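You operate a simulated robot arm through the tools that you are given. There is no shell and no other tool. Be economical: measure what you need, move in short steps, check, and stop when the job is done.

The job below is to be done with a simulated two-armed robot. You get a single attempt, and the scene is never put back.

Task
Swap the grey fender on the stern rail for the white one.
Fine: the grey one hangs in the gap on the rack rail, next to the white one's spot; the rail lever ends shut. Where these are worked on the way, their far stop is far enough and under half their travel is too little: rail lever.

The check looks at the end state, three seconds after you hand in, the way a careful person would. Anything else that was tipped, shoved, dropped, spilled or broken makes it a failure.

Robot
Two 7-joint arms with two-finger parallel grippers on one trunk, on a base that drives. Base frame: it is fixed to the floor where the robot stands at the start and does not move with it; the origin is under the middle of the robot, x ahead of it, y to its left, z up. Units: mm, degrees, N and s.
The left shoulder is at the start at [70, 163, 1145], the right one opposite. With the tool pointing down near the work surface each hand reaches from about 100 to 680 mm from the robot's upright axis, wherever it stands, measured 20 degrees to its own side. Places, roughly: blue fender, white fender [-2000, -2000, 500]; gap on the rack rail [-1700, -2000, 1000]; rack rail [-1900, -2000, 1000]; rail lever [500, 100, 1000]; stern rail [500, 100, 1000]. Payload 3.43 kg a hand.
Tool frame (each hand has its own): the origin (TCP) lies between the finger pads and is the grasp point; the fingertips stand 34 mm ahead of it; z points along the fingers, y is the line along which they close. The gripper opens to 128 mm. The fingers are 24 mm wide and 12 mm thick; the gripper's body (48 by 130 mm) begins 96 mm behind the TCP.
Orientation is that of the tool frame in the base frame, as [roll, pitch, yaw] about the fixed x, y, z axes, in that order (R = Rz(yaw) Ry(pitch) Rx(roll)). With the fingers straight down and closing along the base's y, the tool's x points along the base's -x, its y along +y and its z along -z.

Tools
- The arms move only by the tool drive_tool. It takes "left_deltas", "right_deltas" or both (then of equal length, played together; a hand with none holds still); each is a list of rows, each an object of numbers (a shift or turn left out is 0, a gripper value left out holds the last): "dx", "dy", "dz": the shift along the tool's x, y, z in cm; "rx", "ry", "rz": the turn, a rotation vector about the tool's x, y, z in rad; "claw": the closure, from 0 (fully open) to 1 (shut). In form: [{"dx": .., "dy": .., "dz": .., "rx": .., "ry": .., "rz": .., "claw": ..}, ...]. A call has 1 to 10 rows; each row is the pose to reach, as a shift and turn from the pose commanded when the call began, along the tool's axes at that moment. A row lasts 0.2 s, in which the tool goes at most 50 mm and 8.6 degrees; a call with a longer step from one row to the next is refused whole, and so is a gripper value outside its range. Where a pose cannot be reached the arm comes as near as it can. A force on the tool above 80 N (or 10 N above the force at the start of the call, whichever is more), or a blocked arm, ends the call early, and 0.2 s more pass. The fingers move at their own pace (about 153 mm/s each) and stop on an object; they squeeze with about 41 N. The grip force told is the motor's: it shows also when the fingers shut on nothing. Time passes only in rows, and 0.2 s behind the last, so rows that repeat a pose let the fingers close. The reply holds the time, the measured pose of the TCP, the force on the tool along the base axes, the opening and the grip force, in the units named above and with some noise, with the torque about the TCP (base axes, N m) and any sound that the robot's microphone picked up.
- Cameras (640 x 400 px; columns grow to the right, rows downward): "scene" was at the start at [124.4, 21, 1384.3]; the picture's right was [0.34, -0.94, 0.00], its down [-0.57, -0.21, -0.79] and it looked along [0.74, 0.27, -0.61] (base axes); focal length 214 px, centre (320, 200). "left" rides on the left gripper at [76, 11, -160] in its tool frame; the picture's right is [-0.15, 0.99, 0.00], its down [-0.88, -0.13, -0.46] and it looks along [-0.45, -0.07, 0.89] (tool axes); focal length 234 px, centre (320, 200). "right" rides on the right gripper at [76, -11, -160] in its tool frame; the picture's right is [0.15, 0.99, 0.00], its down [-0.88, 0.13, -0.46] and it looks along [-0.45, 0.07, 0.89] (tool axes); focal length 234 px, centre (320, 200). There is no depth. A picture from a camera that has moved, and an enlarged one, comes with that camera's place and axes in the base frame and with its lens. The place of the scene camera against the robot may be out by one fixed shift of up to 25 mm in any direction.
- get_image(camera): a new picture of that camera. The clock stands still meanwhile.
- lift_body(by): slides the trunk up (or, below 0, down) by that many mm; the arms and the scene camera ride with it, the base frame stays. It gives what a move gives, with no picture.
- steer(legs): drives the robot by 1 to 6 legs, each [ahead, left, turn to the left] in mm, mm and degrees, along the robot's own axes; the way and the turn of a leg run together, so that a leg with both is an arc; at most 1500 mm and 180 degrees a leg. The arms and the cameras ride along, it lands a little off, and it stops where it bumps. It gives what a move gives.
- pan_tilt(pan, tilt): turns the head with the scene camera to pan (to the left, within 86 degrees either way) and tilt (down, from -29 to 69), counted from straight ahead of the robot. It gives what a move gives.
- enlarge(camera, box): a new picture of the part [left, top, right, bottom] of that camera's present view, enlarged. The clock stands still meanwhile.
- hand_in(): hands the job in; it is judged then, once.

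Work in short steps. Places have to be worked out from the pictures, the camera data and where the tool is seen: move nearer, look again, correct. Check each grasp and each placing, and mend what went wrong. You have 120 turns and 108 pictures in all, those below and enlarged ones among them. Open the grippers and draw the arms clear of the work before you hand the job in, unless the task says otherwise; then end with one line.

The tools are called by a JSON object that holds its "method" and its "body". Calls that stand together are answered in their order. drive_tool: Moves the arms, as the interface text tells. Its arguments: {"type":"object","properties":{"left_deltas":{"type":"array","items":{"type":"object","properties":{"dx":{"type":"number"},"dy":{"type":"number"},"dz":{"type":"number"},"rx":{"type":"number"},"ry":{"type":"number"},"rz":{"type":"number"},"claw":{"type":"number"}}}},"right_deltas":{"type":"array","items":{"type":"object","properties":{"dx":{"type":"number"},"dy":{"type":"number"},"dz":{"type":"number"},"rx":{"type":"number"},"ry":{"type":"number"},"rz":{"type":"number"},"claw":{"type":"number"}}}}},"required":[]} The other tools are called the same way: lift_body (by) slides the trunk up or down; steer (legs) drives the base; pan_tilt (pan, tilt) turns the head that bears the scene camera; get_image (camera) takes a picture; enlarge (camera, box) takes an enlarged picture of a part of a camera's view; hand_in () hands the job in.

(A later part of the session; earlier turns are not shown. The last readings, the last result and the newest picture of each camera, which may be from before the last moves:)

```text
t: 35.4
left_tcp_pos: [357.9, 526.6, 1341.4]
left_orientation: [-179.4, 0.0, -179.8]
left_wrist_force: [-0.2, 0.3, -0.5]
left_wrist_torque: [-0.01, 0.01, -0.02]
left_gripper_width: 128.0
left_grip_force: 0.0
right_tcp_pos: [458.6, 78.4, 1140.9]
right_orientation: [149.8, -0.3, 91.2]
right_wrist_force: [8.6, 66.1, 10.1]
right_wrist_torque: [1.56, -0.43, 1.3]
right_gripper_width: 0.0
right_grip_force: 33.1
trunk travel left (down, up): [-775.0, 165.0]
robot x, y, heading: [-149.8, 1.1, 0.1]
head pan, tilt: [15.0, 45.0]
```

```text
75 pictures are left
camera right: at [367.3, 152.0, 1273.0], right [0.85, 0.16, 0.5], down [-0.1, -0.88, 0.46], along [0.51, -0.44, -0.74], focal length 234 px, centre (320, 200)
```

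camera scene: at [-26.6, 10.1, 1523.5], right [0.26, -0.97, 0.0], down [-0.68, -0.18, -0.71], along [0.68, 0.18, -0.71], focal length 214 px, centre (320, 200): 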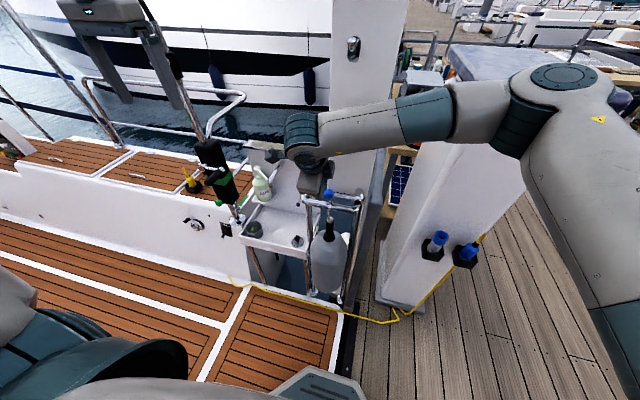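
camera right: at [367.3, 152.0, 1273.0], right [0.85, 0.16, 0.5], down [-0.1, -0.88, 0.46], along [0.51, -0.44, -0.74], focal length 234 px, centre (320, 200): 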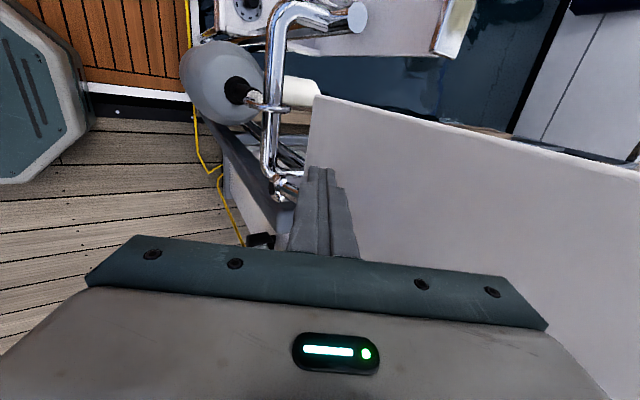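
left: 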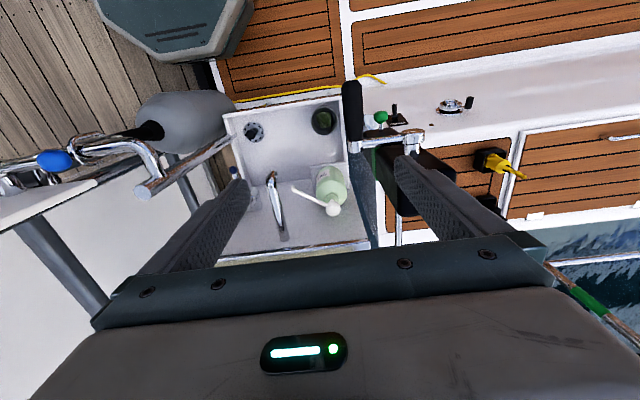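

The push met a firm stop (66 N) at about 75–80°, so the lever is fully open. I'll back off, retract, and level the hand.

{"method": "drive_tool", "body": {"right_deltas": [{"dx": 2}, {"dx": 2, "dz": -4}, {"dx": 2, "dz": -8, "rx": -0.13}, {"dx": 2, "dz": -10, "dy": -2, "rx": -0.26}, {"dx": 2, "dz": -10, "dy": -5, "rx": -0.39}, {"dx": 2, "dz": -9, "dy": -8, "rx": -0.52}, {"dx": 2, "dz": -8, "dy": -10, "rx": -0.65}, {"dx": 2, "dz": -7.2, "dy": -10.7, "rx": -0.78}, {"dx": 2, "dz": -7.2, "dy": -10.7, "rx": -0.91}, {"dx": 2, "dz": -7.2, "dy": -10.7, "rx": -1.047}]}}

{"method": "drive_tool", "body": {"right_deltas": [{"rz": 0.15}, {"rz": 0.3}, {"rz": 0.45}, {"rz": 0.6}, {"rz": 0.75}, {"rz": 0.9}, {"rz": 1.05}, {"rz": 1.2}, {"rz": 1.35}, {"rz": 1.5}]}}

{"method": "get_image", "body": {"camera": "scene"}}

{"method": "get_image", "body": {"camera": "right"}}

```text
t: 37.6
left_tcp_pos: [360.4, 510.6, 1346.8]
left_orientation: [180.0, -0.2, -180.0]
left_wrist_force: [-0.4, 0.0, -0.4]
left_wrist_torque: [0.01, -0.01, -0.01]
left_gripper_width: 127.9
left_grip_force: 0.1
right_tcp_pos: [376.3, 68.1, 1173.2]
right_orientation: [90.4, 0.2, 90.1]
right_wrist_force: [1.0, -0.4, 0.0]
right_wrist_torque: [-0.03, -0.02, 0.04]
right_gripper_width: 0.0
right_grip_force: 33.5
right hand out of reach, approached as far as the arm can: row 9, 10
trunk travel left (down, up): [-775.0, 165.0]
robot x, y, heading: [-149.0, 0.0, -0.2]
head pan, tilt: [15.0, 45.0]
```

```text
t: 39.8
left_tcp_pos: [359.5, 511.6, 1347.0]
left_orientation: [180.0, 0.0, -180.0]
left_wrist_force: [0.0, 0.4, 0.2]
left_wrist_torque: [0.0, 0.0, -0.01]
left_gripper_width: 128.0
left_grip_force: 0.1
right_tcp_pos: [376.6, 67.8, 1173.8]
right_orientation: [92.1, -86.0, 87.9]
right_wrist_force: [0.8, 0.4, -0.4]
right_wrist_torque: [0.01, 0.0, -0.03]
right_gripper_width: 0.1
right_grip_force: 33.6
right hand out of reach, approached as far as the arm can: row 3, 5, 7
trunk travel left (down, up): [-775.0, 165.0]
robot x, y, heading: [-150.1, -1.2, -0.1]
head pan, tilt: [15.0, 45.0]
```

```text
74 pictures are left
camera scene: at [-28.1, 11.1, 1523.6], right [0.26, -0.97, 0.0], down [-0.68, -0.18, -0.71], along [0.68, 0.18, -0.71], focal length 214 px, centre (320, 200)
```

scene: 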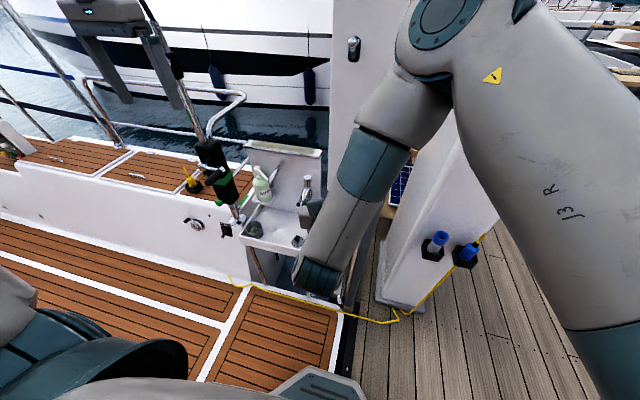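

```text
73 pictures are left
camera right: at [216.9, 85.8, 1249.2], right [0.0, -0.98, 0.22], down [-0.46, -0.19, -0.87], along [0.89, -0.1, -0.45], focal length 234 px, centre (320, 200)
```

right: 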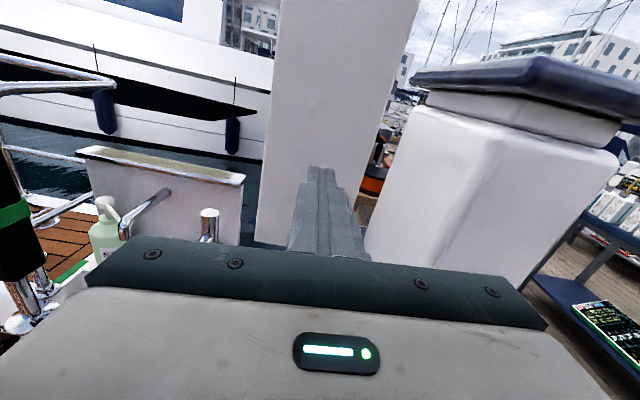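

The hand is now level with its camera above. I'll drive back 100 mm, open the fingers moderately, lower the trunk so the hand is at neck height, and look.

{"method": "steer", "body": {"legs": [[-100, 0, 0]]}}

{"method": "lift_body", "body": {"by": -300}}

{"method": "drive_tool", "body": {"right_deltas": [{"dy": -1, "claw": 0.4}, {"dy": -3}, {"dy": -4.5}]}}

{"method": "get_image", "body": {"camera": "scene"}}

{"method": "get_image", "body": {"camera": "right"}}

```text
t: 41.0
left_tcp_pos: [262.4, 511.0, 1346.8]
left_orientation: [180.0, -0.2, 179.9]
left_wrist_force: [-0.6, 0.4, -0.1]
left_wrist_torque: [-0.03, 0.01, -0.01]
left_gripper_width: 127.9
left_grip_force: 0.0
right_tcp_pos: [280.5, 68.8, 1172.9]
right_orientation: [93.3, -85.9, 86.8]
right_wrist_force: [0.0, 0.9, -1.3]
right_wrist_torque: [0.03, 0.0, -0.02]
right_gripper_width: 0.0
right_grip_force: 33.3
trunk travel left (down, up): [-775.0, 165.0]
robot x, y, heading: [-250.5, 0.5, 0.1]
head pan, tilt: [15.0, 45.0]
```

```text
t: 44.0
left_tcp_pos: [260.7, 510.6, 1048.0]
left_orientation: [179.9, 0.0, -179.9]
left_wrist_force: [-0.1, 0.9, 0.1]
left_wrist_torque: [-0.01, 0.02, 0.01]
left_gripper_width: 128.0
left_grip_force: 0.0
right_tcp_pos: [278.5, 68.4, 875.4]
right_orientation: [92.0, -85.8, 88.1]
right_wrist_force: [-0.1, -0.3, 0.5]
right_wrist_torque: [0.05, -0.01, -0.01]
right_gripper_width: 0.0
right_grip_force: 33.2
trunk travel left (down, up): [-475.0, 465.0]
robot x, y, heading: [-252.4, -1.4, -0.2]
head pan, tilt: [15.0, 45.0]
```

```text
t: 44.8
left_tcp_pos: [258.9, 511.3, 1046.2]
left_orientation: [180.0, 0.1, -180.0]
left_wrist_force: [-0.6, 0.5, -0.4]
left_wrist_torque: [0.01, 0.01, 0.0]
left_gripper_width: 128.1
left_grip_force: 0.0
right_tcp_pos: [287.1, 111.6, 871.0]
right_orientation: [96.1, -85.7, 84.3]
right_wrist_force: [0.9, -0.9, -0.2]
right_wrist_torque: [0.02, -0.02, -0.03]
right_gripper_width: 76.9
right_grip_force: 0.0
right hand out of reach, approached as far as the arm can: row 2, 3
trunk travel left (down, up): [-475.0, 465.0]
robot x, y, heading: [-246.4, -1.2, -0.0]
head pan, tilt: [15.0, 45.0]
```

```text
72 pictures are left
camera scene: at [-126.3, 11.1, 1223.6], right [0.26, -0.97, 0.0], down [-0.68, -0.18, -0.71], along [0.68, 0.18, -0.71], focal length 214 px, centre (320, 200)
```

scene: 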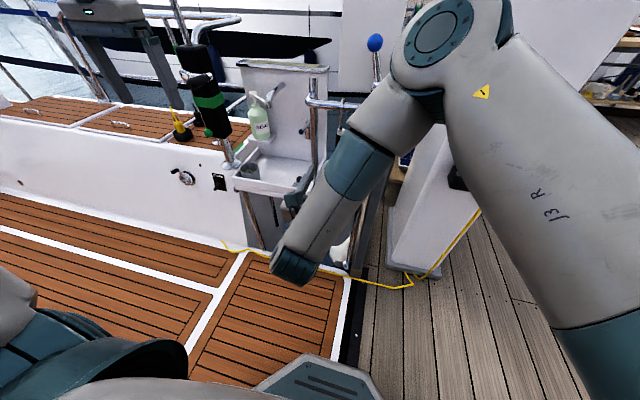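

```text
71 pictures are left
camera right: at [127.2, 128.3, 947.9], right [0.01, -0.98, 0.22], down [-0.46, -0.2, -0.87], along [0.89, -0.1, -0.45], focal length 234 px, centre (320, 200)
```

right: 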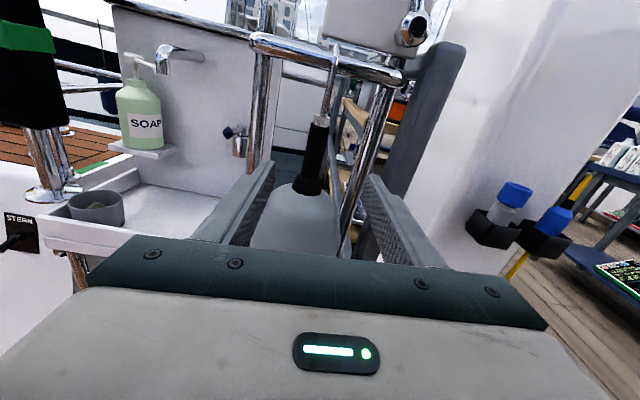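

Clear view: the black neck runs at y≈114, x≈478, z≈815–890. I'll advance with the fingers straddling it, aiming at z≈855.

{"method": "drive_tool", "body": {"right_deltas": [{"dz": 3, "dx": -0.4, "dy": -0.2, "rz": 0.04}, {"dz": 7, "dx": -1, "dy": -0.3, "rz": 0.075}, {"dz": 11, "dx": -1.6, "dy": -0.3, "rz": 0.075}, {"dz": 14.5, "dx": -1.6, "dy": -0.3, "rz": 0.075}]}}

{"method": "get_image", "body": {"camera": "right"}}

```text
t: 45.8
left_tcp_pos: [260.2, 512.0, 1047.8]
left_orientation: [-180.0, 0.0, 180.0]
left_wrist_force: [1.0, 0.7, -1.4]
left_wrist_torque: [-0.01, -0.05, 0.0]
left_gripper_width: 127.9
left_grip_force: 0.1
right_tcp_pos: [431.1, 112.5, 858.6]
right_orientation: [-142.1, -89.8, -37.8]
right_wrist_force: [-0.1, -0.5, 0.4]
right_wrist_torque: [-0.01, -0.02, 0.02]
right_gripper_width: 76.8
right_grip_force: 0.1
trunk travel left (down, up): [-475.0, 465.0]
robot x, y, heading: [-245.8, -0.1, -0.2]
head pan, tilt: [15.0, 45.0]
```

```text
70 pictures are left
camera right: at [271.2, 124.2, 933.6], right [0.0, -0.99, 0.14], down [-0.46, -0.13, -0.88], along [0.89, -0.06, -0.45], focal length 234 px, centre (320, 200)
```

right: 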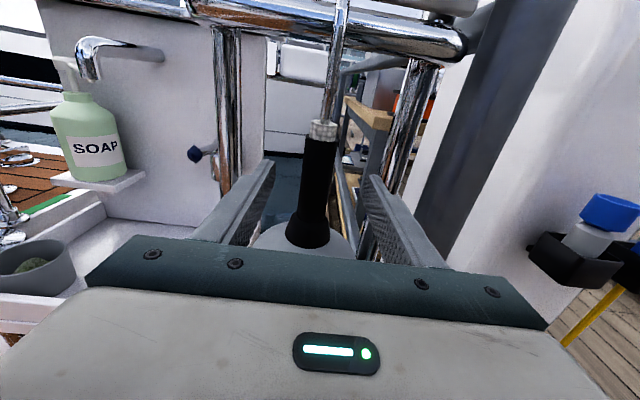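

The neck is centred between the fingers at x≈467. I'll advance 36 mm and close.

{"method": "drive_tool", "body": {"right_deltas": [{"dz": 2, "dy": -0.3}, {"dz": 3.5, "dy": -0.3}, {"dz": 3.5, "dy": -0.3}]}}

{"method": "drive_tool", "body": {"right_deltas": [{"claw": 0.6}, {"claw": 0.75}, {"claw": 0.9}, {"claw": 1}]}}

{"method": "get_image", "body": {"camera": "right"}}

```text
t: 46.6
left_tcp_pos: [260.4, 510.7, 1046.5]
left_orientation: [180.0, 0.1, -180.0]
left_wrist_force: [0.6, -0.9, 0.1]
left_wrist_torque: [-0.02, -0.02, -0.02]
left_gripper_width: 127.9
left_grip_force: 0.0
right_tcp_pos: [467.0, 116.5, 857.2]
right_orientation: [-142.6, -89.8, -37.2]
right_wrist_force: [-0.8, 0.1, 0.2]
right_wrist_torque: [-0.01, -0.02, 0.02]
right_gripper_width: 76.8
right_grip_force: 0.1
trunk travel left (down, up): [-475.0, 465.0]
robot x, y, heading: [-246.4, -0.6, 0.3]
head pan, tilt: [15.0, 45.0]
```

```text
t: 47.6
left_tcp_pos: [260.4, 511.1, 1047.9]
left_orientation: [180.0, 0.0, 180.0]
left_wrist_force: [0.8, 0.6, 0.8]
left_wrist_torque: [0.0, 0.01, -0.03]
left_gripper_width: 128.1
left_grip_force: 0.0
right_tcp_pos: [466.3, 115.9, 856.4]
right_orientation: [-135.2, -89.9, -44.8]
right_wrist_force: [-1.0, -3.1, 0.4]
right_wrist_torque: [0.3, 0.01, -0.04]
right_gripper_width: 29.4
right_grip_force: 41.0
trunk travel left (down, up): [-475.0, 465.0]
robot x, y, heading: [-249.6, -1.0, 0.4]
head pan, tilt: [15.0, 45.0]
```

```text
69 pictures are left
camera right: at [307.0, 128.0, 933.0], right [0.0, -0.99, 0.14], down [-0.46, -0.13, -0.88], along [0.89, -0.06, -0.45], focal length 234 px, centre (320, 200)
```

right: 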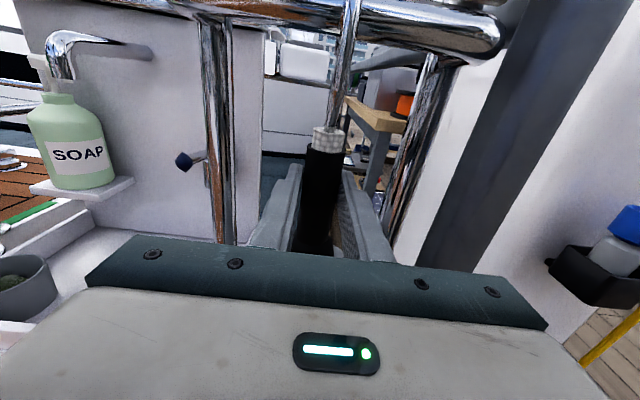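

Firm grip on the neck (29 mm). Lifting 60 mm straight up to free the hook.

{"method": "drive_tool", "body": {"right_deltas": [{"dx": 1}, {"dx": 2}, {"dx": 3}, {"dx": 4}, {"dx": 5}, {"dx": 6}]}}

{"method": "get_image", "body": {"camera": "right"}}

{"method": "enlarge", "body": {"camera": "scene", "box": [260, 20, 420, 280]}}

```text
t: 49.0
left_tcp_pos: [264.1, 511.8, 1045.1]
left_orientation: [-180.0, -0.2, -180.0]
left_wrist_force: [0.3, 0.4, 0.5]
left_wrist_torque: [-0.04, -0.04, 0.0]
left_gripper_width: 128.0
left_grip_force: 0.0
right_tcp_pos: [466.5, 117.1, 910.3]
right_orientation: [176.0, -89.2, 4.2]
right_wrist_force: [-10.3, -4.3, -42.2]
right_wrist_torque: [0.21, -0.43, 0.03]
right_gripper_width: 29.9
right_grip_force: 41.2
trunk travel left (down, up): [-475.0, 465.0]
robot x, y, heading: [-249.4, -0.6, 0.3]
head pan, tilt: [15.0, 45.0]
```

```text
68 pictures are left
camera right: at [308.1, 129.1, 987.4], right [0.0, -0.99, 0.15], down [-0.47, -0.13, -0.87], along [0.88, -0.07, -0.46], focal length 234 px, centre (320, 200)
```

right: 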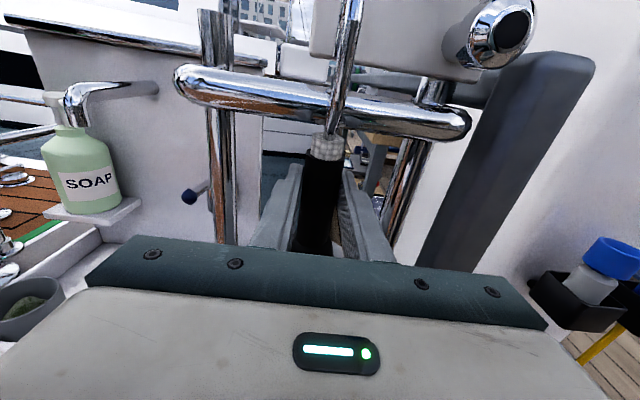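

```text
1.54 times, centred on (340, 150) of scene
camera zoom: at [-123.1, 11.4, 1222.6], right [0.26, -0.97, 0.0], down [-0.69, -0.18, -0.7], along [0.68, 0.18, -0.71], focal length 330 px, centre (289, 277)
```

zoom: 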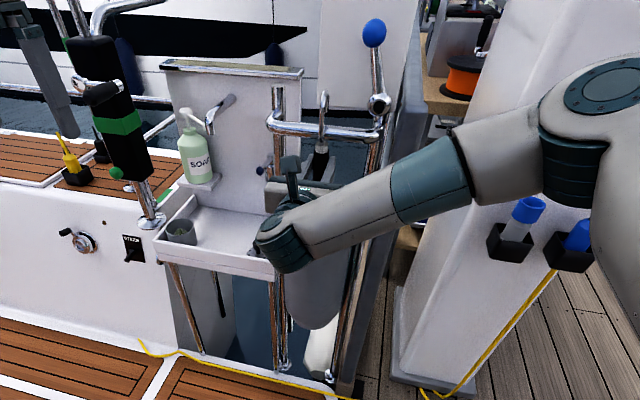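

The fender lifted 54 mm. The force reading is 42 N downward, so I'll check for contact and see where the hook tip is.

{"method": "enlarge", "body": {"camera": "scene", "box": [300, 50, 370, 130]}}

{"method": "drive_tool", "body": {"right_deltas": [{"dx": 0}, {"dx": 0}]}}

{"method": "get_image", "body": {"camera": "left"}}

```text
5.00 times, centred on (335, 90) of scene
camera zoom: at [-123.1, 11.4, 1222.6], right [0.26, -0.97, 0.0], down [-0.69, -0.18, -0.7], along [0.68, 0.18, -0.71], focal length 1072 px, centre (245, 750)
```

zoom: 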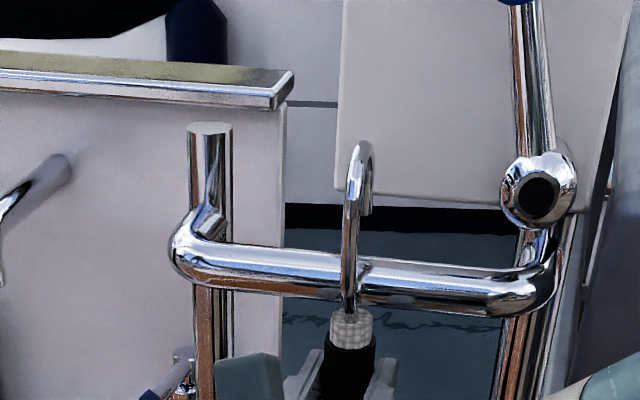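

```text
t: 49.6
left_tcp_pos: [262.4, 512.0, 1046.4]
left_orientation: [-180.0, -0.2, 180.0]
left_wrist_force: [0.2, 0.0, 0.6]
left_wrist_torque: [0.01, -0.01, 0.03]
left_gripper_width: 127.8
left_grip_force: 0.1
right_tcp_pos: [467.9, 116.7, 909.5]
right_orientation: [-179.2, -89.0, -0.8]
right_wrist_force: [-12.6, -2.0, -45.9]
right_wrist_torque: [0.16, -0.18, 0.0]
right_gripper_width: 29.4
right_grip_force: 41.1
trunk travel left (down, up): [-475.0, 465.0]
robot x, y, heading: [-248.2, -0.8, 0.1]
head pan, tilt: [15.0, 45.0]
```

```text
65 pictures are left
camera left: at [187.3, 522.5, 1206.3], right [0.15, 0.99, 0.0], down [0.88, -0.13, 0.45], along [0.45, -0.07, -0.89], focal length 234 px, centre (320, 200)
```

left: 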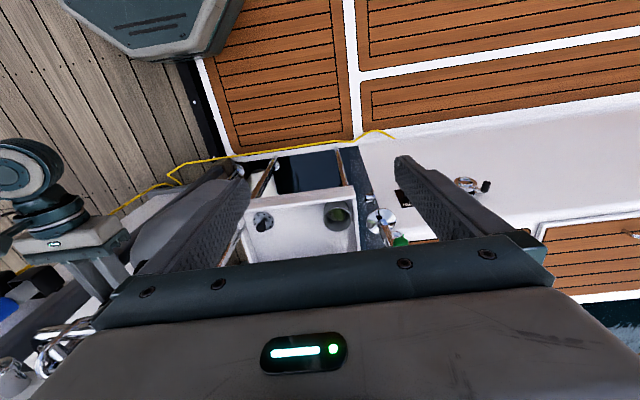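

The hook mouth is clear above the rail, but the bead is now pressing under the rail. I'll lower about 10 mm and draw the fender straight back.

{"method": "drive_tool", "body": {"right_deltas": [{"dx": -0.6}, {"dx": -1.2}, {"dx": -1.2, "dz": -1}, {"dx": -1.2, "dz": -2}]}}

{"method": "enlarge", "body": {"camera": "scene", "box": [300, 50, 370, 130]}}

```text
t: 50.6
left_tcp_pos: [261.1, 511.0, 1047.4]
left_orientation: [-180.0, -0.1, -180.0]
left_wrist_force: [1.1, -0.3, 0.0]
left_wrist_torque: [-0.04, 0.03, -0.03]
left_gripper_width: 128.0
left_grip_force: 0.0
right_tcp_pos: [445.8, 116.3, 904.4]
right_orientation: [-126.0, -89.8, -54.1]
right_wrist_force: [-1.2, -0.4, -8.6]
right_wrist_torque: [0.01, 0.36, 0.02]
right_gripper_width: 29.5
right_grip_force: 40.6
trunk travel left (down, up): [-475.0, 465.0]
robot x, y, heading: [-243.8, -1.1, -0.2]
head pan, tilt: [15.0, 45.0]
```

```text
5.00 times, centred on (335, 90) of scene
camera zoom: at [-125.5, 11.0, 1223.5], right [0.26, -0.97, 0.0], down [-0.68, -0.18, -0.71], along [0.68, 0.18, -0.71], focal length 1072 px, centre (245, 750)
```

zoom: 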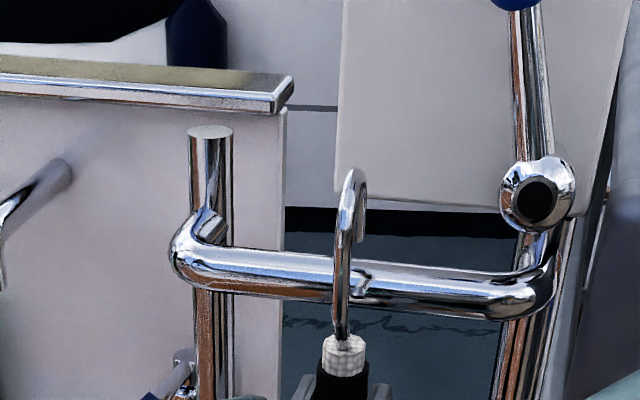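

Free: only 8.6 N of weight and no drag. I'll drive back to pull it well clear, then turn the head toward the rack.

{"method": "steer", "body": {"legs": [[-350, 0, 0]]}}

{"method": "pan_tilt", "body": {"pan": -86, "tilt": 15}}

{"method": "get_image", "body": {"camera": "scene"}}

{"method": "get_image", "body": {"camera": "right"}}

```text
t: 52.9
left_tcp_pos: [-89.4, 511.1, 1046.3]
left_orientation: [180.0, 0.0, -180.0]
left_wrist_force: [0.1, -0.2, 0.6]
left_wrist_torque: [-0.02, -0.01, -0.02]
left_gripper_width: 128.0
left_grip_force: 0.2
right_tcp_pos: [95.7, 116.4, 905.2]
right_orientation: [-149.9, -89.8, -30.0]
right_wrist_force: [-0.6, 0.2, -8.8]
right_wrist_torque: [-0.01, 0.35, 0.0]
right_gripper_width: 29.6
right_grip_force: 40.7
trunk travel left (down, up): [-475.0, 465.0]
robot x, y, heading: [-601.0, -2.4, -0.1]
head pan, tilt: [15.0, 45.0]
```

```text
t: 54.6
left_tcp_pos: [-88.0, 511.4, 1048.0]
left_orientation: [-180.0, -0.1, 179.9]
left_wrist_force: [0.3, 0.1, 1.0]
left_wrist_torque: [-0.01, 0.0, 0.0]
left_gripper_width: 128.0
left_grip_force: 0.1
right_tcp_pos: [95.2, 117.8, 904.4]
right_orientation: [-156.6, -89.7, -23.4]
right_wrist_force: [-0.9, 0.4, -8.7]
right_wrist_torque: [-0.06, 0.32, 0.03]
right_gripper_width: 29.5
right_grip_force: 40.7
trunk travel left (down, up): [-475.0, 465.0]
robot x, y, heading: [-599.9, -3.0, 0.0]
head pan, tilt: [-85.9, 15.0]
```

```text
63 pictures are left
camera scene: at [-546.8, -103.0, 1270.3], right [-1.0, -0.07, 0.0], down [-0.02, 0.26, -0.97], along [0.07, -0.96, -0.26], focal length 214 px, centre (320, 200)
```

scene: 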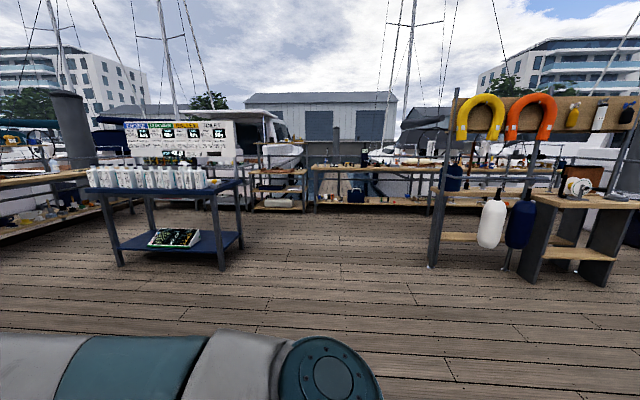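

```text
62 pictures are left
camera right: at [-63.7, 128.5, 980.4], right [0.0, -0.99, 0.14], down [-0.46, -0.13, -0.88], along [0.89, -0.07, -0.45], focal length 234 px, centre (320, 200)
```

right: 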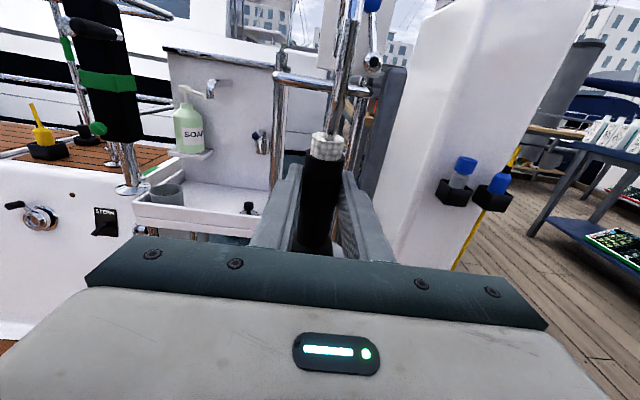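

I'll zoom on the rack.

{"method": "enlarge", "body": {"camera": "scene", "box": [410, 80, 640, 300]}}

```text
1.82 times, centred on (525, 190) of scene
camera zoom: at [-546.8, -103.0, 1270.3], right [-1.0, -0.07, 0.0], down [-0.02, 0.26, -0.97], along [0.07, -0.96, -0.26], focal length 390 px, centre (-53, 218)
```

zoom: 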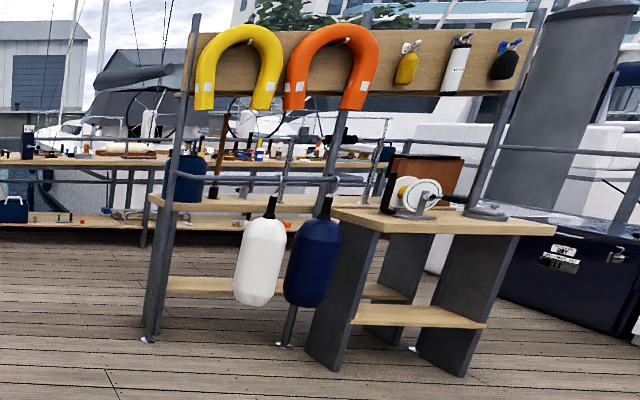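

The rack faces me, with its rail between posts: a gap at left, then white, then blue. I'll turn right 90° and drive to stand off in front of it.

{"method": "steer", "body": {"legs": [[0, 0, -90], [600, -1150, 0]]}}

{"method": "pan_tilt", "body": {"pan": 0, "tilt": 20}}

{"method": "get_image", "body": {"camera": "scene"}}

{"method": "get_image", "body": {"camera": "right"}}

```text
t: 63.2
left_tcp_pos: [-956.7, -1036.2, 1047.2]
left_orientation: [180.0, -0.1, 88.4]
left_wrist_force: [-0.2, -0.3, -0.3]
left_wrist_torque: [0.05, -0.01, -0.02]
left_gripper_width: 128.1
left_grip_force: 0.1
right_tcp_pos: [-1354.9, -1207.0, 901.5]
right_orientation: [-167.5, -89.4, -103.9]
right_wrist_force: [-0.4, 1.1, -9.4]
right_wrist_torque: [0.19, 0.04, 0.01]
right_gripper_width: 29.5
right_grip_force: 40.8
trunk travel left (down, up): [-475.0, 465.0]
robot x, y, heading: [-1451.4, -507.3, -91.7]
head pan, tilt: [-85.9, 15.0]
stopped in leg 2: the robot was blocked; the commanded pose is now the measured one
```

```text
t: 64.8
left_tcp_pos: [-955.1, -1034.2, 1046.6]
left_orientation: [-180.0, -0.1, 88.5]
left_wrist_force: [-0.6, -0.2, -0.1]
left_wrist_torque: [0.03, -0.02, -0.04]
left_gripper_width: 127.9
left_grip_force: 0.1
right_tcp_pos: [-1352.4, -1205.6, 904.6]
right_orientation: [-155.7, -89.7, -115.6]
right_wrist_force: [-0.2, 1.1, -7.6]
right_wrist_torque: [0.33, 0.03, 0.01]
right_gripper_width: 29.5
right_grip_force: 40.8
trunk travel left (down, up): [-475.0, 465.0]
robot x, y, heading: [-1455.1, -512.7, -91.6]
head pan, tilt: [0.0, 20.0]
```

```text
60 pictures are left
camera scene: at [-1464.6, -663.5, 1262.1], right [-1.0, 0.03, 0.0], down [0.01, 0.34, -0.94], along [-0.03, -0.94, -0.34], focal length 214 px, centre (320, 200)
```

scene: 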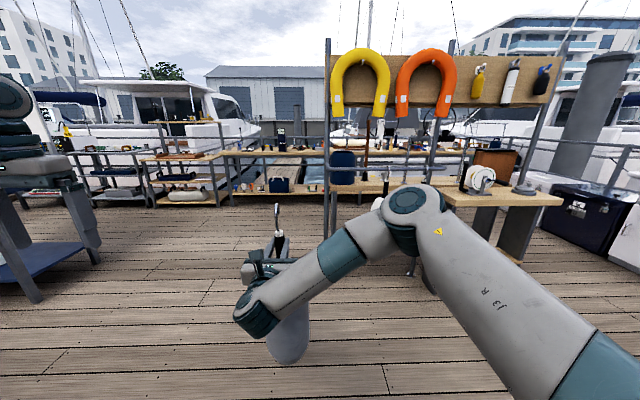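

```text
59 pictures are left
camera right: at [-1338.9, -1045.5, 980.2], right [-0.99, 0.02, 0.14], down [-0.12, 0.46, -0.88], along [-0.09, -0.89, -0.46], focal length 234 px, centre (320, 200)
```

right: 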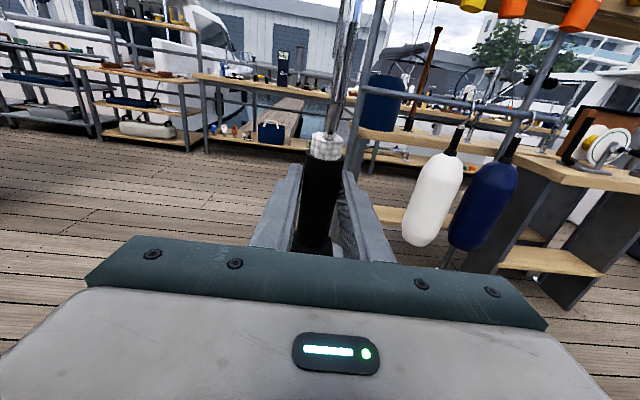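

The drive stopped early with a block. I'll look to the robot's right for the obstacle.

{"method": "pan_tilt", "body": {"pan": -80, "tilt": 50}}

{"method": "get_image", "body": {"camera": "scene"}}

{"method": "pan_tilt", "body": {"pan": -45, "tilt": 40}}

{"method": "get_image", "body": {"camera": "scene"}}

```text
t: 66.4
left_tcp_pos: [-954.7, -1033.9, 1047.1]
left_orientation: [180.0, -0.1, 88.3]
left_wrist_force: [0.6, -0.1, 0.3]
left_wrist_torque: [0.0, -0.01, 0.0]
left_gripper_width: 128.1
left_grip_force: 0.0
right_tcp_pos: [-1354.7, -1205.0, 905.0]
right_orientation: [-156.1, -89.8, -115.2]
right_wrist_force: [-1.1, -0.3, -8.6]
right_wrist_torque: [0.3, -0.01, 0.02]
right_gripper_width: 29.8
right_grip_force: 40.9
trunk travel left (down, up): [-475.0, 465.0]
robot x, y, heading: [-1456.6, -509.5, -91.6]
head pan, tilt: [-80.0, 50.0]
```

```text
58 pictures are left
camera scene: at [-1538.1, -581.6, 1216.6], right [-0.15, 0.99, 0.0], down [0.76, 0.11, -0.64], along [-0.64, -0.09, -0.77], focal length 214 px, centre (320, 200)
```

scene: 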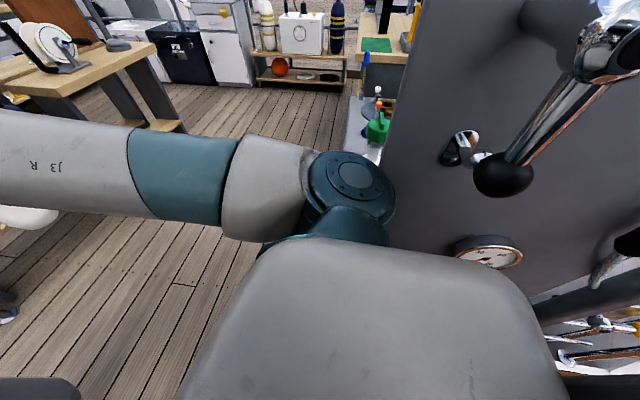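

```text
t: 67.4
left_tcp_pos: [-955.7, -1034.1, 1047.4]
left_orientation: [-180.0, -0.1, 88.3]
left_wrist_force: [0.1, -0.2, -0.3]
left_wrist_torque: [0.01, 0.01, 0.02]
left_gripper_width: 127.8
left_grip_force: 0.1
right_tcp_pos: [-1353.1, -1206.4, 903.1]
right_orientation: [-155.8, -89.7, -115.5]
right_wrist_force: [-0.2, -0.1, -8.9]
right_wrist_torque: [0.3, 0.01, -0.03]
right_gripper_width: 29.5
right_grip_force: 40.8
trunk travel left (down, up): [-475.0, 465.0]
robot x, y, heading: [-1453.0, -506.0, -91.7]
head pan, tilt: [-45.0, 40.0]
```

```text
57 pictures are left
camera scene: at [-1523.7, -628.7, 1230.7], right [-0.69, 0.73, 0.0], down [0.47, 0.44, -0.77], along [-0.56, -0.52, -0.64], focal length 214 px, centre (320, 200)
```

scene: 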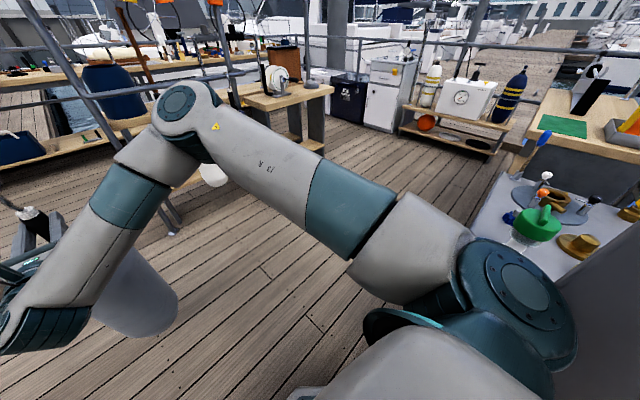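

A fixed cabinet stands to my right (the shoulder touched it). I'll go forward first, past it, then slide right in front of the rack, stopping well short of it.

{"method": "steer", "body": {"legs": [[0, 30, 0], [390, 0, 1.7], [0, -400, 0]]}}

{"method": "pan_tilt", "body": {"pan": 5, "tilt": 20}}

{"method": "get_image", "body": {"camera": "scene"}}

{"method": "get_image", "body": {"camera": "right"}}

```text
t: 72.3
left_tcp_pos: [-1318.7, -1398.6, 1046.3]
left_orientation: [-180.0, 0.0, 90.3]
left_wrist_force: [0.5, 0.4, 1.0]
left_wrist_torque: [0.05, 0.0, 0.01]
left_gripper_width: 128.1
left_grip_force: 0.0
right_tcp_pos: [-1710.6, -1583.0, 904.2]
right_orientation: [-150.7, -89.6, -118.9]
right_wrist_force: [0.1, 0.6, -9.2]
right_wrist_torque: [0.31, 0.04, -0.02]
right_gripper_width: 29.7
right_grip_force: 40.8
trunk travel left (down, up): [-475.0, 465.0]
robot x, y, heading: [-1832.4, -895.1, -89.5]
head pan, tilt: [-45.0, 40.0]
```

```text
t: 73.5
left_tcp_pos: [-1317.9, -1399.2, 1047.5]
left_orientation: [180.0, -0.1, 90.4]
left_wrist_force: [0.5, 0.2, -0.5]
left_wrist_torque: [0.02, -0.04, -0.02]
left_gripper_width: 128.1
left_grip_force: 0.1
right_tcp_pos: [-1711.5, -1582.7, 902.9]
right_orientation: [-156.8, -89.6, -112.7]
right_wrist_force: [-0.1, 0.1, -7.5]
right_wrist_torque: [0.31, 0.01, 0.0]
right_gripper_width: 29.5
right_grip_force: 41.0
trunk travel left (down, up): [-475.0, 465.0]
robot x, y, heading: [-1834.3, -890.3, -89.7]
head pan, tilt: [5.0, 20.0]
```

```text
56 pictures are left
camera scene: at [-1831.5, -1044.3, 1262.0], right [-1.0, -0.09, 0.0], down [-0.03, 0.34, -0.94], along [0.08, -0.94, -0.34], focal length 214 px, centre (320, 200)
```

scene: 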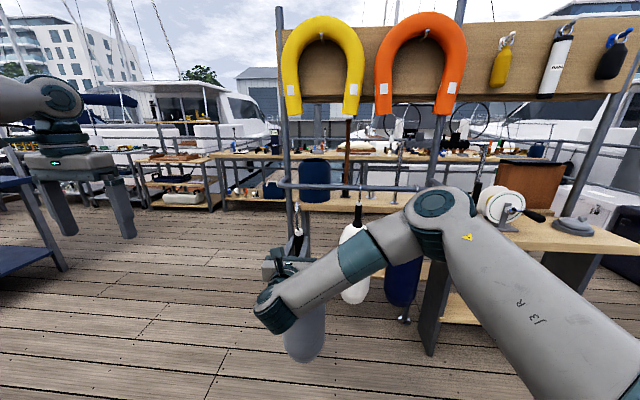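

```text
55 pictures are left
camera right: at [-1701.4, -1422.6, 980.0], right [-0.99, -0.01, 0.14], down [-0.13, 0.46, -0.88], along [-0.06, -0.89, -0.46], focal length 234 px, centre (320, 200)
```

right: 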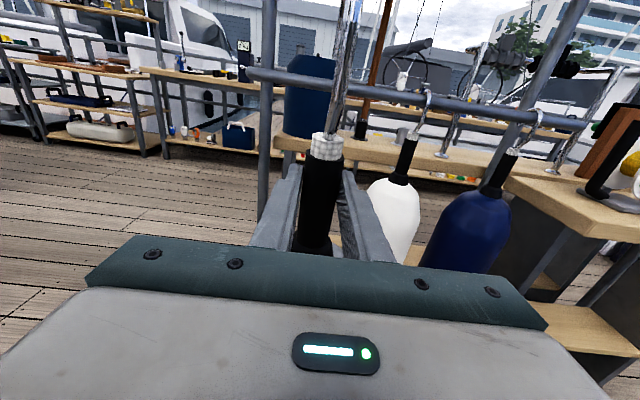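

I'll zoom into the rail from both cameras.

{"method": "enlarge", "body": {"camera": "right", "box": [240, 40, 560, 260]}}

{"method": "enlarge", "body": {"camera": "scene", "box": [260, 160, 420, 310]}}

```text
1.82 times, centred on (400, 150) of right
camera zoom: at [-1701.4, -1422.6, 980.0], right [-0.99, -0.01, 0.14], down [-0.13, 0.46, -0.88], along [-0.06, -0.89, -0.46], focal length 426 px, centre (174, 291)
```

zoom: 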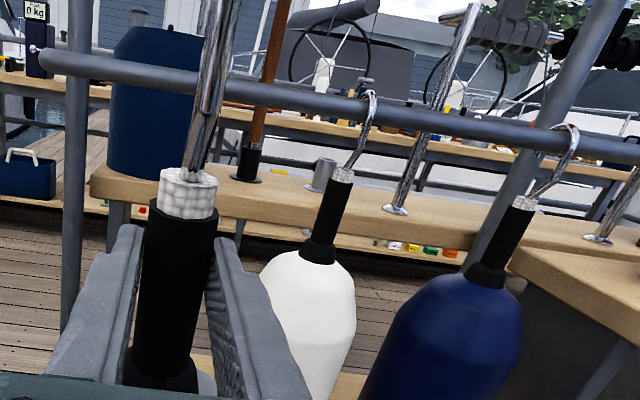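

```text
2.67 times, centred on (340, 235) of scene
camera zoom: at [-1831.5, -1044.3, 1262.0], right [-1.0, -0.09, 0.0], down [-0.03, 0.34, -0.94], along [0.08, -0.94, -0.34], focal length 572 px, centre (267, 107)
```

zoom: 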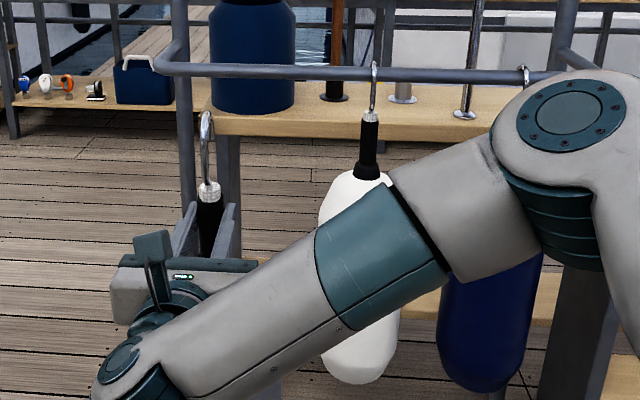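

White is at x≈-1950, blue at ≈-2215, and the rail's left end at ≈-1535. So the empty spot is at x≈-1700, nearly straight ahead of the held fender. I'll drive ahead 290 mm and look again.

{"method": "steer", "body": {"legs": [[290, 0, 0]]}}

{"method": "get_image", "body": {"camera": "right"}}

{"method": "get_image", "body": {"camera": "scene"}}

```text
t: 75.5
left_tcp_pos: [-1318.6, -1691.5, 1045.6]
left_orientation: [180.0, -0.1, 90.1]
left_wrist_force: [-0.5, 0.1, 0.8]
left_wrist_torque: [-0.02, 0.01, -0.03]
left_gripper_width: 128.2
left_grip_force: 0.0
right_tcp_pos: [-1710.9, -1875.9, 904.2]
right_orientation: [-158.6, -89.6, -111.0]
right_wrist_force: [0.3, 0.6, -9.2]
right_wrist_torque: [0.26, 0.03, -0.01]
right_gripper_width: 29.5
right_grip_force: 40.6
trunk travel left (down, up): [-475.0, 465.0]
robot x, y, heading: [-1828.5, -1182.5, -90.0]
head pan, tilt: [5.0, 20.0]
```

```text
52 pictures are left
camera right: at [-1701.2, -1715.4, 979.8], right [-0.99, -0.01, 0.14], down [-0.13, 0.46, -0.88], along [-0.06, -0.89, -0.46], focal length 234 px, centre (320, 200)
```

right: 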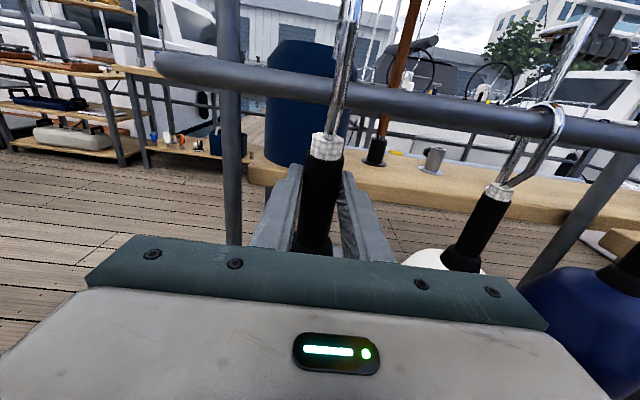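

```text
51 pictures are left
camera scene: at [-1830.8, -1337.2, 1262.0], right [-1.0, -0.09, 0.0], down [-0.03, 0.34, -0.94], along [0.08, -0.94, -0.34], focal length 214 px, centre (320, 200)
```

scene: 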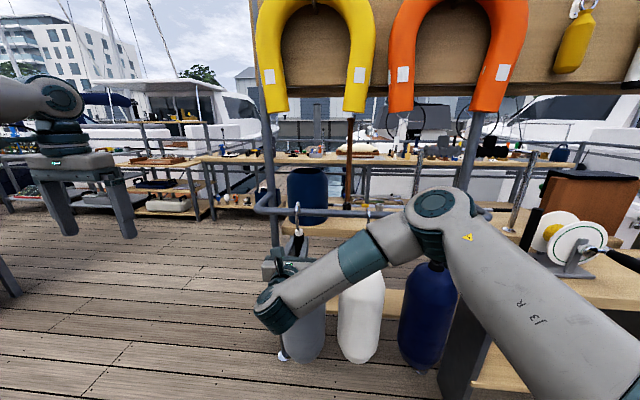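

Using parallax between the two views, the rack rail is at y≈-1960, z≈971 and white's hook at x≈-1923. I'll shift 18 mm toward +x and ease 40 mm forward so the hook tip sits just in front of the rail, then look closely.

{"method": "drive_tool", "body": {"right_deltas": [{"dy": -0.9, "dz": 1}, {"dy": -1.8, "dz": 2}, {"dy": -1.8, "dz": 3}, {"dy": -1.8, "dz": 4}]}}

{"method": "enlarge", "body": {"camera": "scene", "box": [250, 180, 390, 280]}}

{"method": "get_image", "body": {"camera": "right"}}

```text
t: 76.5
left_tcp_pos: [-1318.2, -1691.5, 1046.5]
left_orientation: [180.0, -0.1, 90.3]
left_wrist_force: [-0.1, 0.2, 0.1]
left_wrist_torque: [0.01, 0.01, 0.0]
left_gripper_width: 128.1
left_grip_force: 0.0
right_tcp_pos: [-1691.8, -1916.2, 903.0]
right_orientation: [-159.8, -89.6, -109.6]
right_wrist_force: [-0.3, 0.1, -9.1]
right_wrist_torque: [0.28, -0.01, -0.06]
right_gripper_width: 29.4
right_grip_force: 40.8
trunk travel left (down, up): [-475.0, 465.0]
robot x, y, heading: [-1832.4, -1180.2, -89.6]
head pan, tilt: [5.0, 20.0]
```

```text
4.00 times, centred on (320, 230) of scene
camera zoom: at [-1830.6, -1336.8, 1262.0], right [-1.0, -0.09, 0.0], down [-0.03, 0.34, -0.94], along [0.08, -0.94, -0.34], focal length 858 px, centre (320, 80)
```

zoom: 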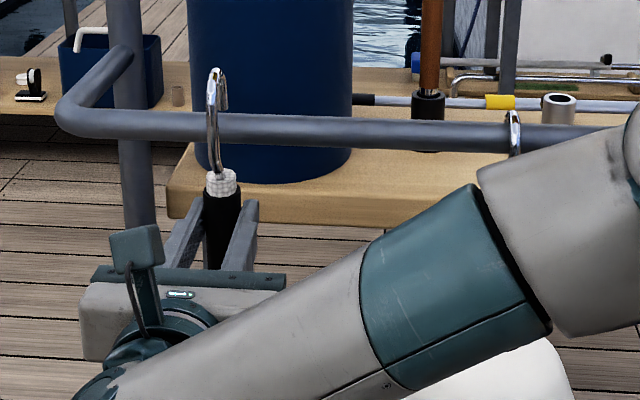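

```text
49 pictures are left
camera right: at [-1682.1, -1756.4, 979.5], right [-0.99, -0.01, 0.14], down [-0.13, 0.46, -0.88], along [-0.06, -0.89, -0.46], focal length 234 px, centre (320, 200)
```

right: 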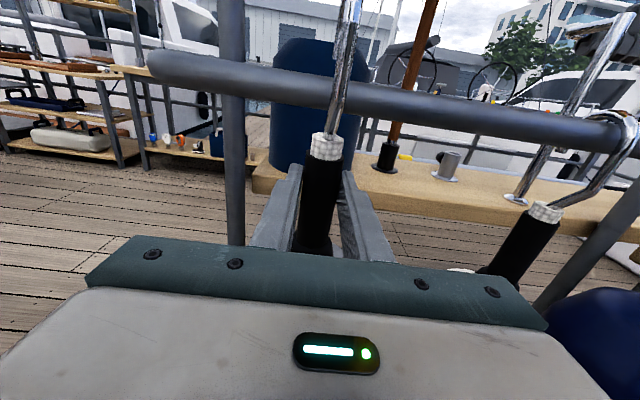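

Comparing with the white's hook, mine is about 50 mm above its hanging height: the tip clears the rail by about 20 mm, but the bead is nearly level with the rail's underside. I'll lower 8 mm and advance 30 mm.

{"method": "drive_tool", "body": {"right_deltas": [{"dx": -0.8}, {"dx": -0.8, "dz": 1}, {"dx": -0.8, "dz": 2}, {"dx": -0.8, "dz": 3}]}}

{"method": "enlarge", "body": {"camera": "scene", "box": [250, 180, 390, 280]}}

```text
t: 77.5
left_tcp_pos: [-1318.8, -1692.3, 1046.7]
left_orientation: [179.9, -0.1, 90.2]
left_wrist_force: [0.5, -0.2, 0.4]
left_wrist_torque: [0.04, -0.03, 0.03]
left_gripper_width: 127.8
left_grip_force: 0.0
right_tcp_pos: [-1692.1, -1945.3, 896.9]
right_orientation: [-162.0, -89.5, -107.5]
right_wrist_force: [0.1, 0.3, -7.9]
right_wrist_torque: [0.31, 0.05, 0.0]
right_gripper_width: 29.7
right_grip_force: 40.7
trunk travel left (down, up): [-475.0, 465.0]
robot x, y, heading: [-1835.7, -1184.1, -89.6]
head pan, tilt: [5.0, 20.0]
```

```text
4.00 times, centred on (320, 230) of scene
camera zoom: at [-1830.8, -1336.6, 1262.0], right [-1.0, -0.09, 0.0], down [-0.03, 0.34, -0.94], along [0.08, -0.94, -0.34], focal length 858 px, centre (320, 80)
```

zoom: 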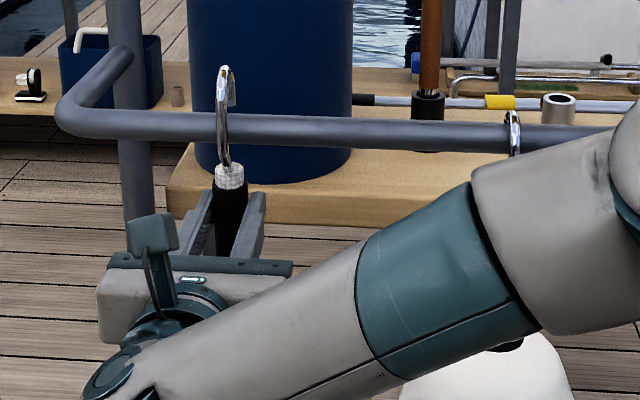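

No contact yet. I'll ease forward another 15 mm, watching for the shank touching the rail.

{"method": "drive_tool", "body": {"right_deltas": [{"dz": 0.5}, {"dz": 1}, {"dz": 1.5}]}}

{"method": "enlarge", "body": {"camera": "scene", "box": [270, 180, 340, 240]}}

{"method": "get_image", "body": {"camera": "right"}}

```text
t: 78.3
left_tcp_pos: [-1318.7, -1689.8, 1047.4]
left_orientation: [180.0, 0.0, 90.1]
left_wrist_force: [-0.3, 0.2, -0.6]
left_wrist_torque: [-0.02, -0.02, 0.01]
left_gripper_width: 128.1
left_grip_force: 0.2
right_tcp_pos: [-1691.8, -1959.6, 895.6]
right_orientation: [-152.9, -89.8, -116.5]
right_wrist_force: [-3.4, 17.7, -9.9]
right_wrist_torque: [-1.24, -0.13, 0.0]
right_gripper_width: 29.3
right_grip_force: 41.2
trunk travel left (down, up): [-475.0, 465.0]
robot x, y, heading: [-1831.7, -1183.5, -90.0]
head pan, tilt: [5.0, 20.0]
```

```text
6.67 times, centred on (305, 210) of scene
camera zoom: at [-1831.2, -1334.3, 1262.3], right [-1.0, -0.09, 0.0], down [-0.03, 0.34, -0.94], along [0.08, -0.94, -0.34], focal length 1430 px, centre (420, 133)
```

zoom: 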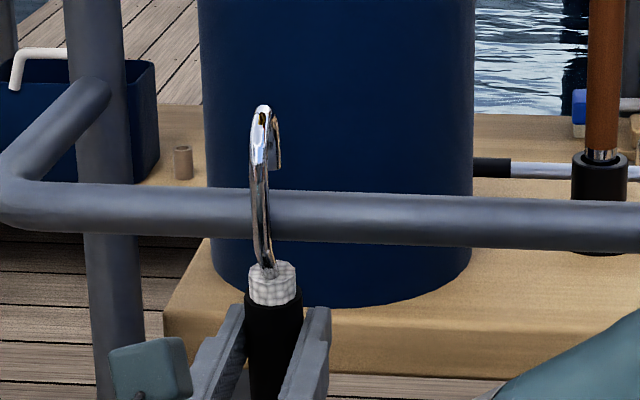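

```text
46 pictures are left
camera right: at [-1682.3, -1798.7, 971.6], right [-0.99, -0.01, 0.14], down [-0.13, 0.46, -0.88], along [-0.06, -0.89, -0.45], focal length 234 px, centre (320, 200)
```

right: 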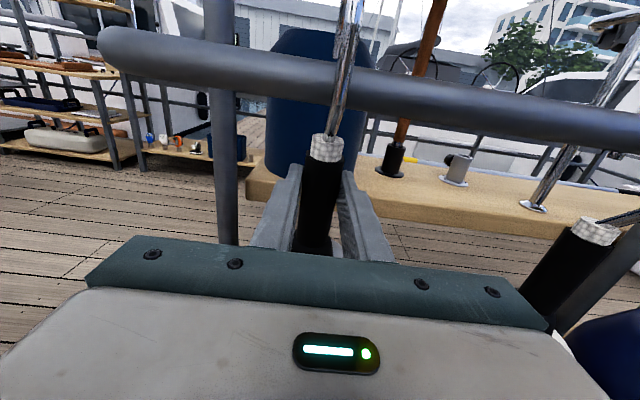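

The shank touches the rail (18 N) and the tip is past and above it. I'll back off 3 mm and lower until the rail takes the load.

{"method": "drive_tool", "body": {"right_deltas": [{"dz": -0.3}, {"dz": -0.3, "dx": -1}, {"dz": -0.3, "dx": -2}, {"dz": -0.3, "dx": -3}, {"dz": -0.3, "dx": -3.6}]}}

{"method": "enlarge", "body": {"camera": "scene", "box": [270, 180, 340, 240]}}

```text
t: 79.5
left_tcp_pos: [-1318.3, -1691.9, 1046.0]
left_orientation: [179.9, 0.0, 90.2]
left_wrist_force: [0.1, -0.1, 0.6]
left_wrist_torque: [0.0, 0.01, -0.02]
left_gripper_width: 128.1
left_grip_force: 0.0
right_tcp_pos: [-1692.4, -1957.9, 862.1]
right_orientation: [-93.5, -89.8, -176.1]
right_wrist_force: [2.6, -11.0, 7.0]
right_wrist_torque: [1.28, 0.28, 0.03]
right_gripper_width: 29.5
right_grip_force: 40.9
trunk travel left (down, up): [-475.0, 465.0]
robot x, y, heading: [-1833.2, -1180.7, -89.6]
head pan, tilt: [5.0, 20.0]
```

```text
6.67 times, centred on (305, 210) of scene
camera zoom: at [-1830.6, -1336.2, 1262.5], right [-1.0, -0.09, 0.0], down [-0.03, 0.34, -0.94], along [0.08, -0.94, -0.34], focal length 1430 px, centre (420, 133)
```

zoom: 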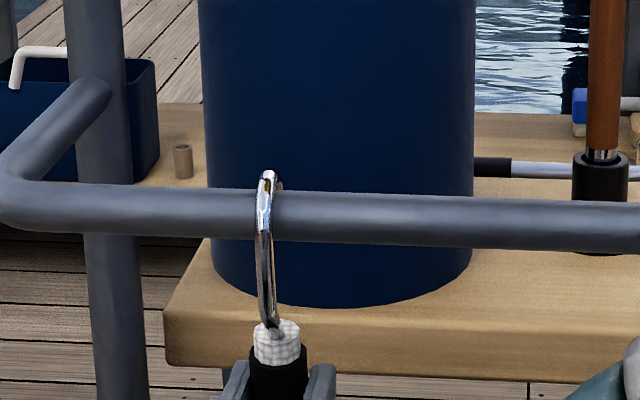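

Hook is seated on the rail, which now carries the load. I'll relieve the slight push, then open the fingers.

{"method": "drive_tool", "body": {"right_deltas": [{"dx": 0.3, "dz": 0.3}, {"dx": 0.3, "dz": 0.3, "claw": 0.7}, {"dx": 0.3, "dz": 0.3, "claw": 0.5}, {"dx": 0.3, "dz": 0.3, "claw": 0.4}]}}

{"method": "get_image", "body": {"camera": "right"}}

```text
t: 80.5
left_tcp_pos: [-1318.0, -1690.1, 1047.4]
left_orientation: [179.9, 0.0, 90.1]
left_wrist_force: [0.6, 0.4, 0.5]
left_wrist_torque: [0.0, -0.02, 0.02]
left_gripper_width: 127.9
left_grip_force: 0.1
right_tcp_pos: [-1694.1, -1958.5, 862.5]
right_orientation: [-152.1, -89.6, -117.5]
right_wrist_force: [0.6, 0.3, -0.6]
right_wrist_torque: [0.05, 0.0, 0.0]
right_gripper_width: 76.8
right_grip_force: 0.1
trunk travel left (down, up): [-475.0, 465.0]
robot x, y, heading: [-1833.3, -1182.6, -89.9]
head pan, tilt: [5.0, 20.0]
```

```text
44 pictures are left
camera right: at [-1683.6, -1798.2, 939.1], right [-0.99, -0.01, 0.14], down [-0.13, 0.46, -0.88], along [-0.06, -0.89, -0.46], focal length 234 px, centre (320, 200)
```

right: 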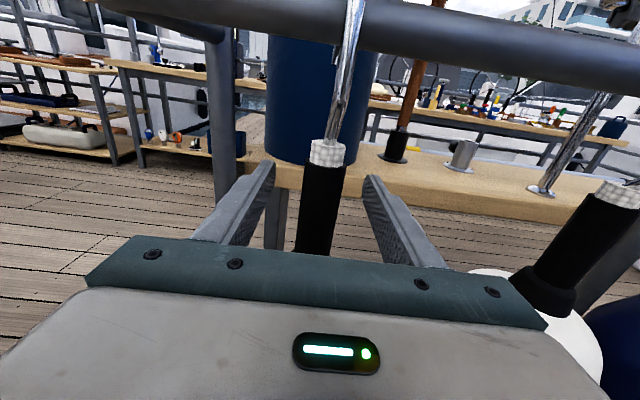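

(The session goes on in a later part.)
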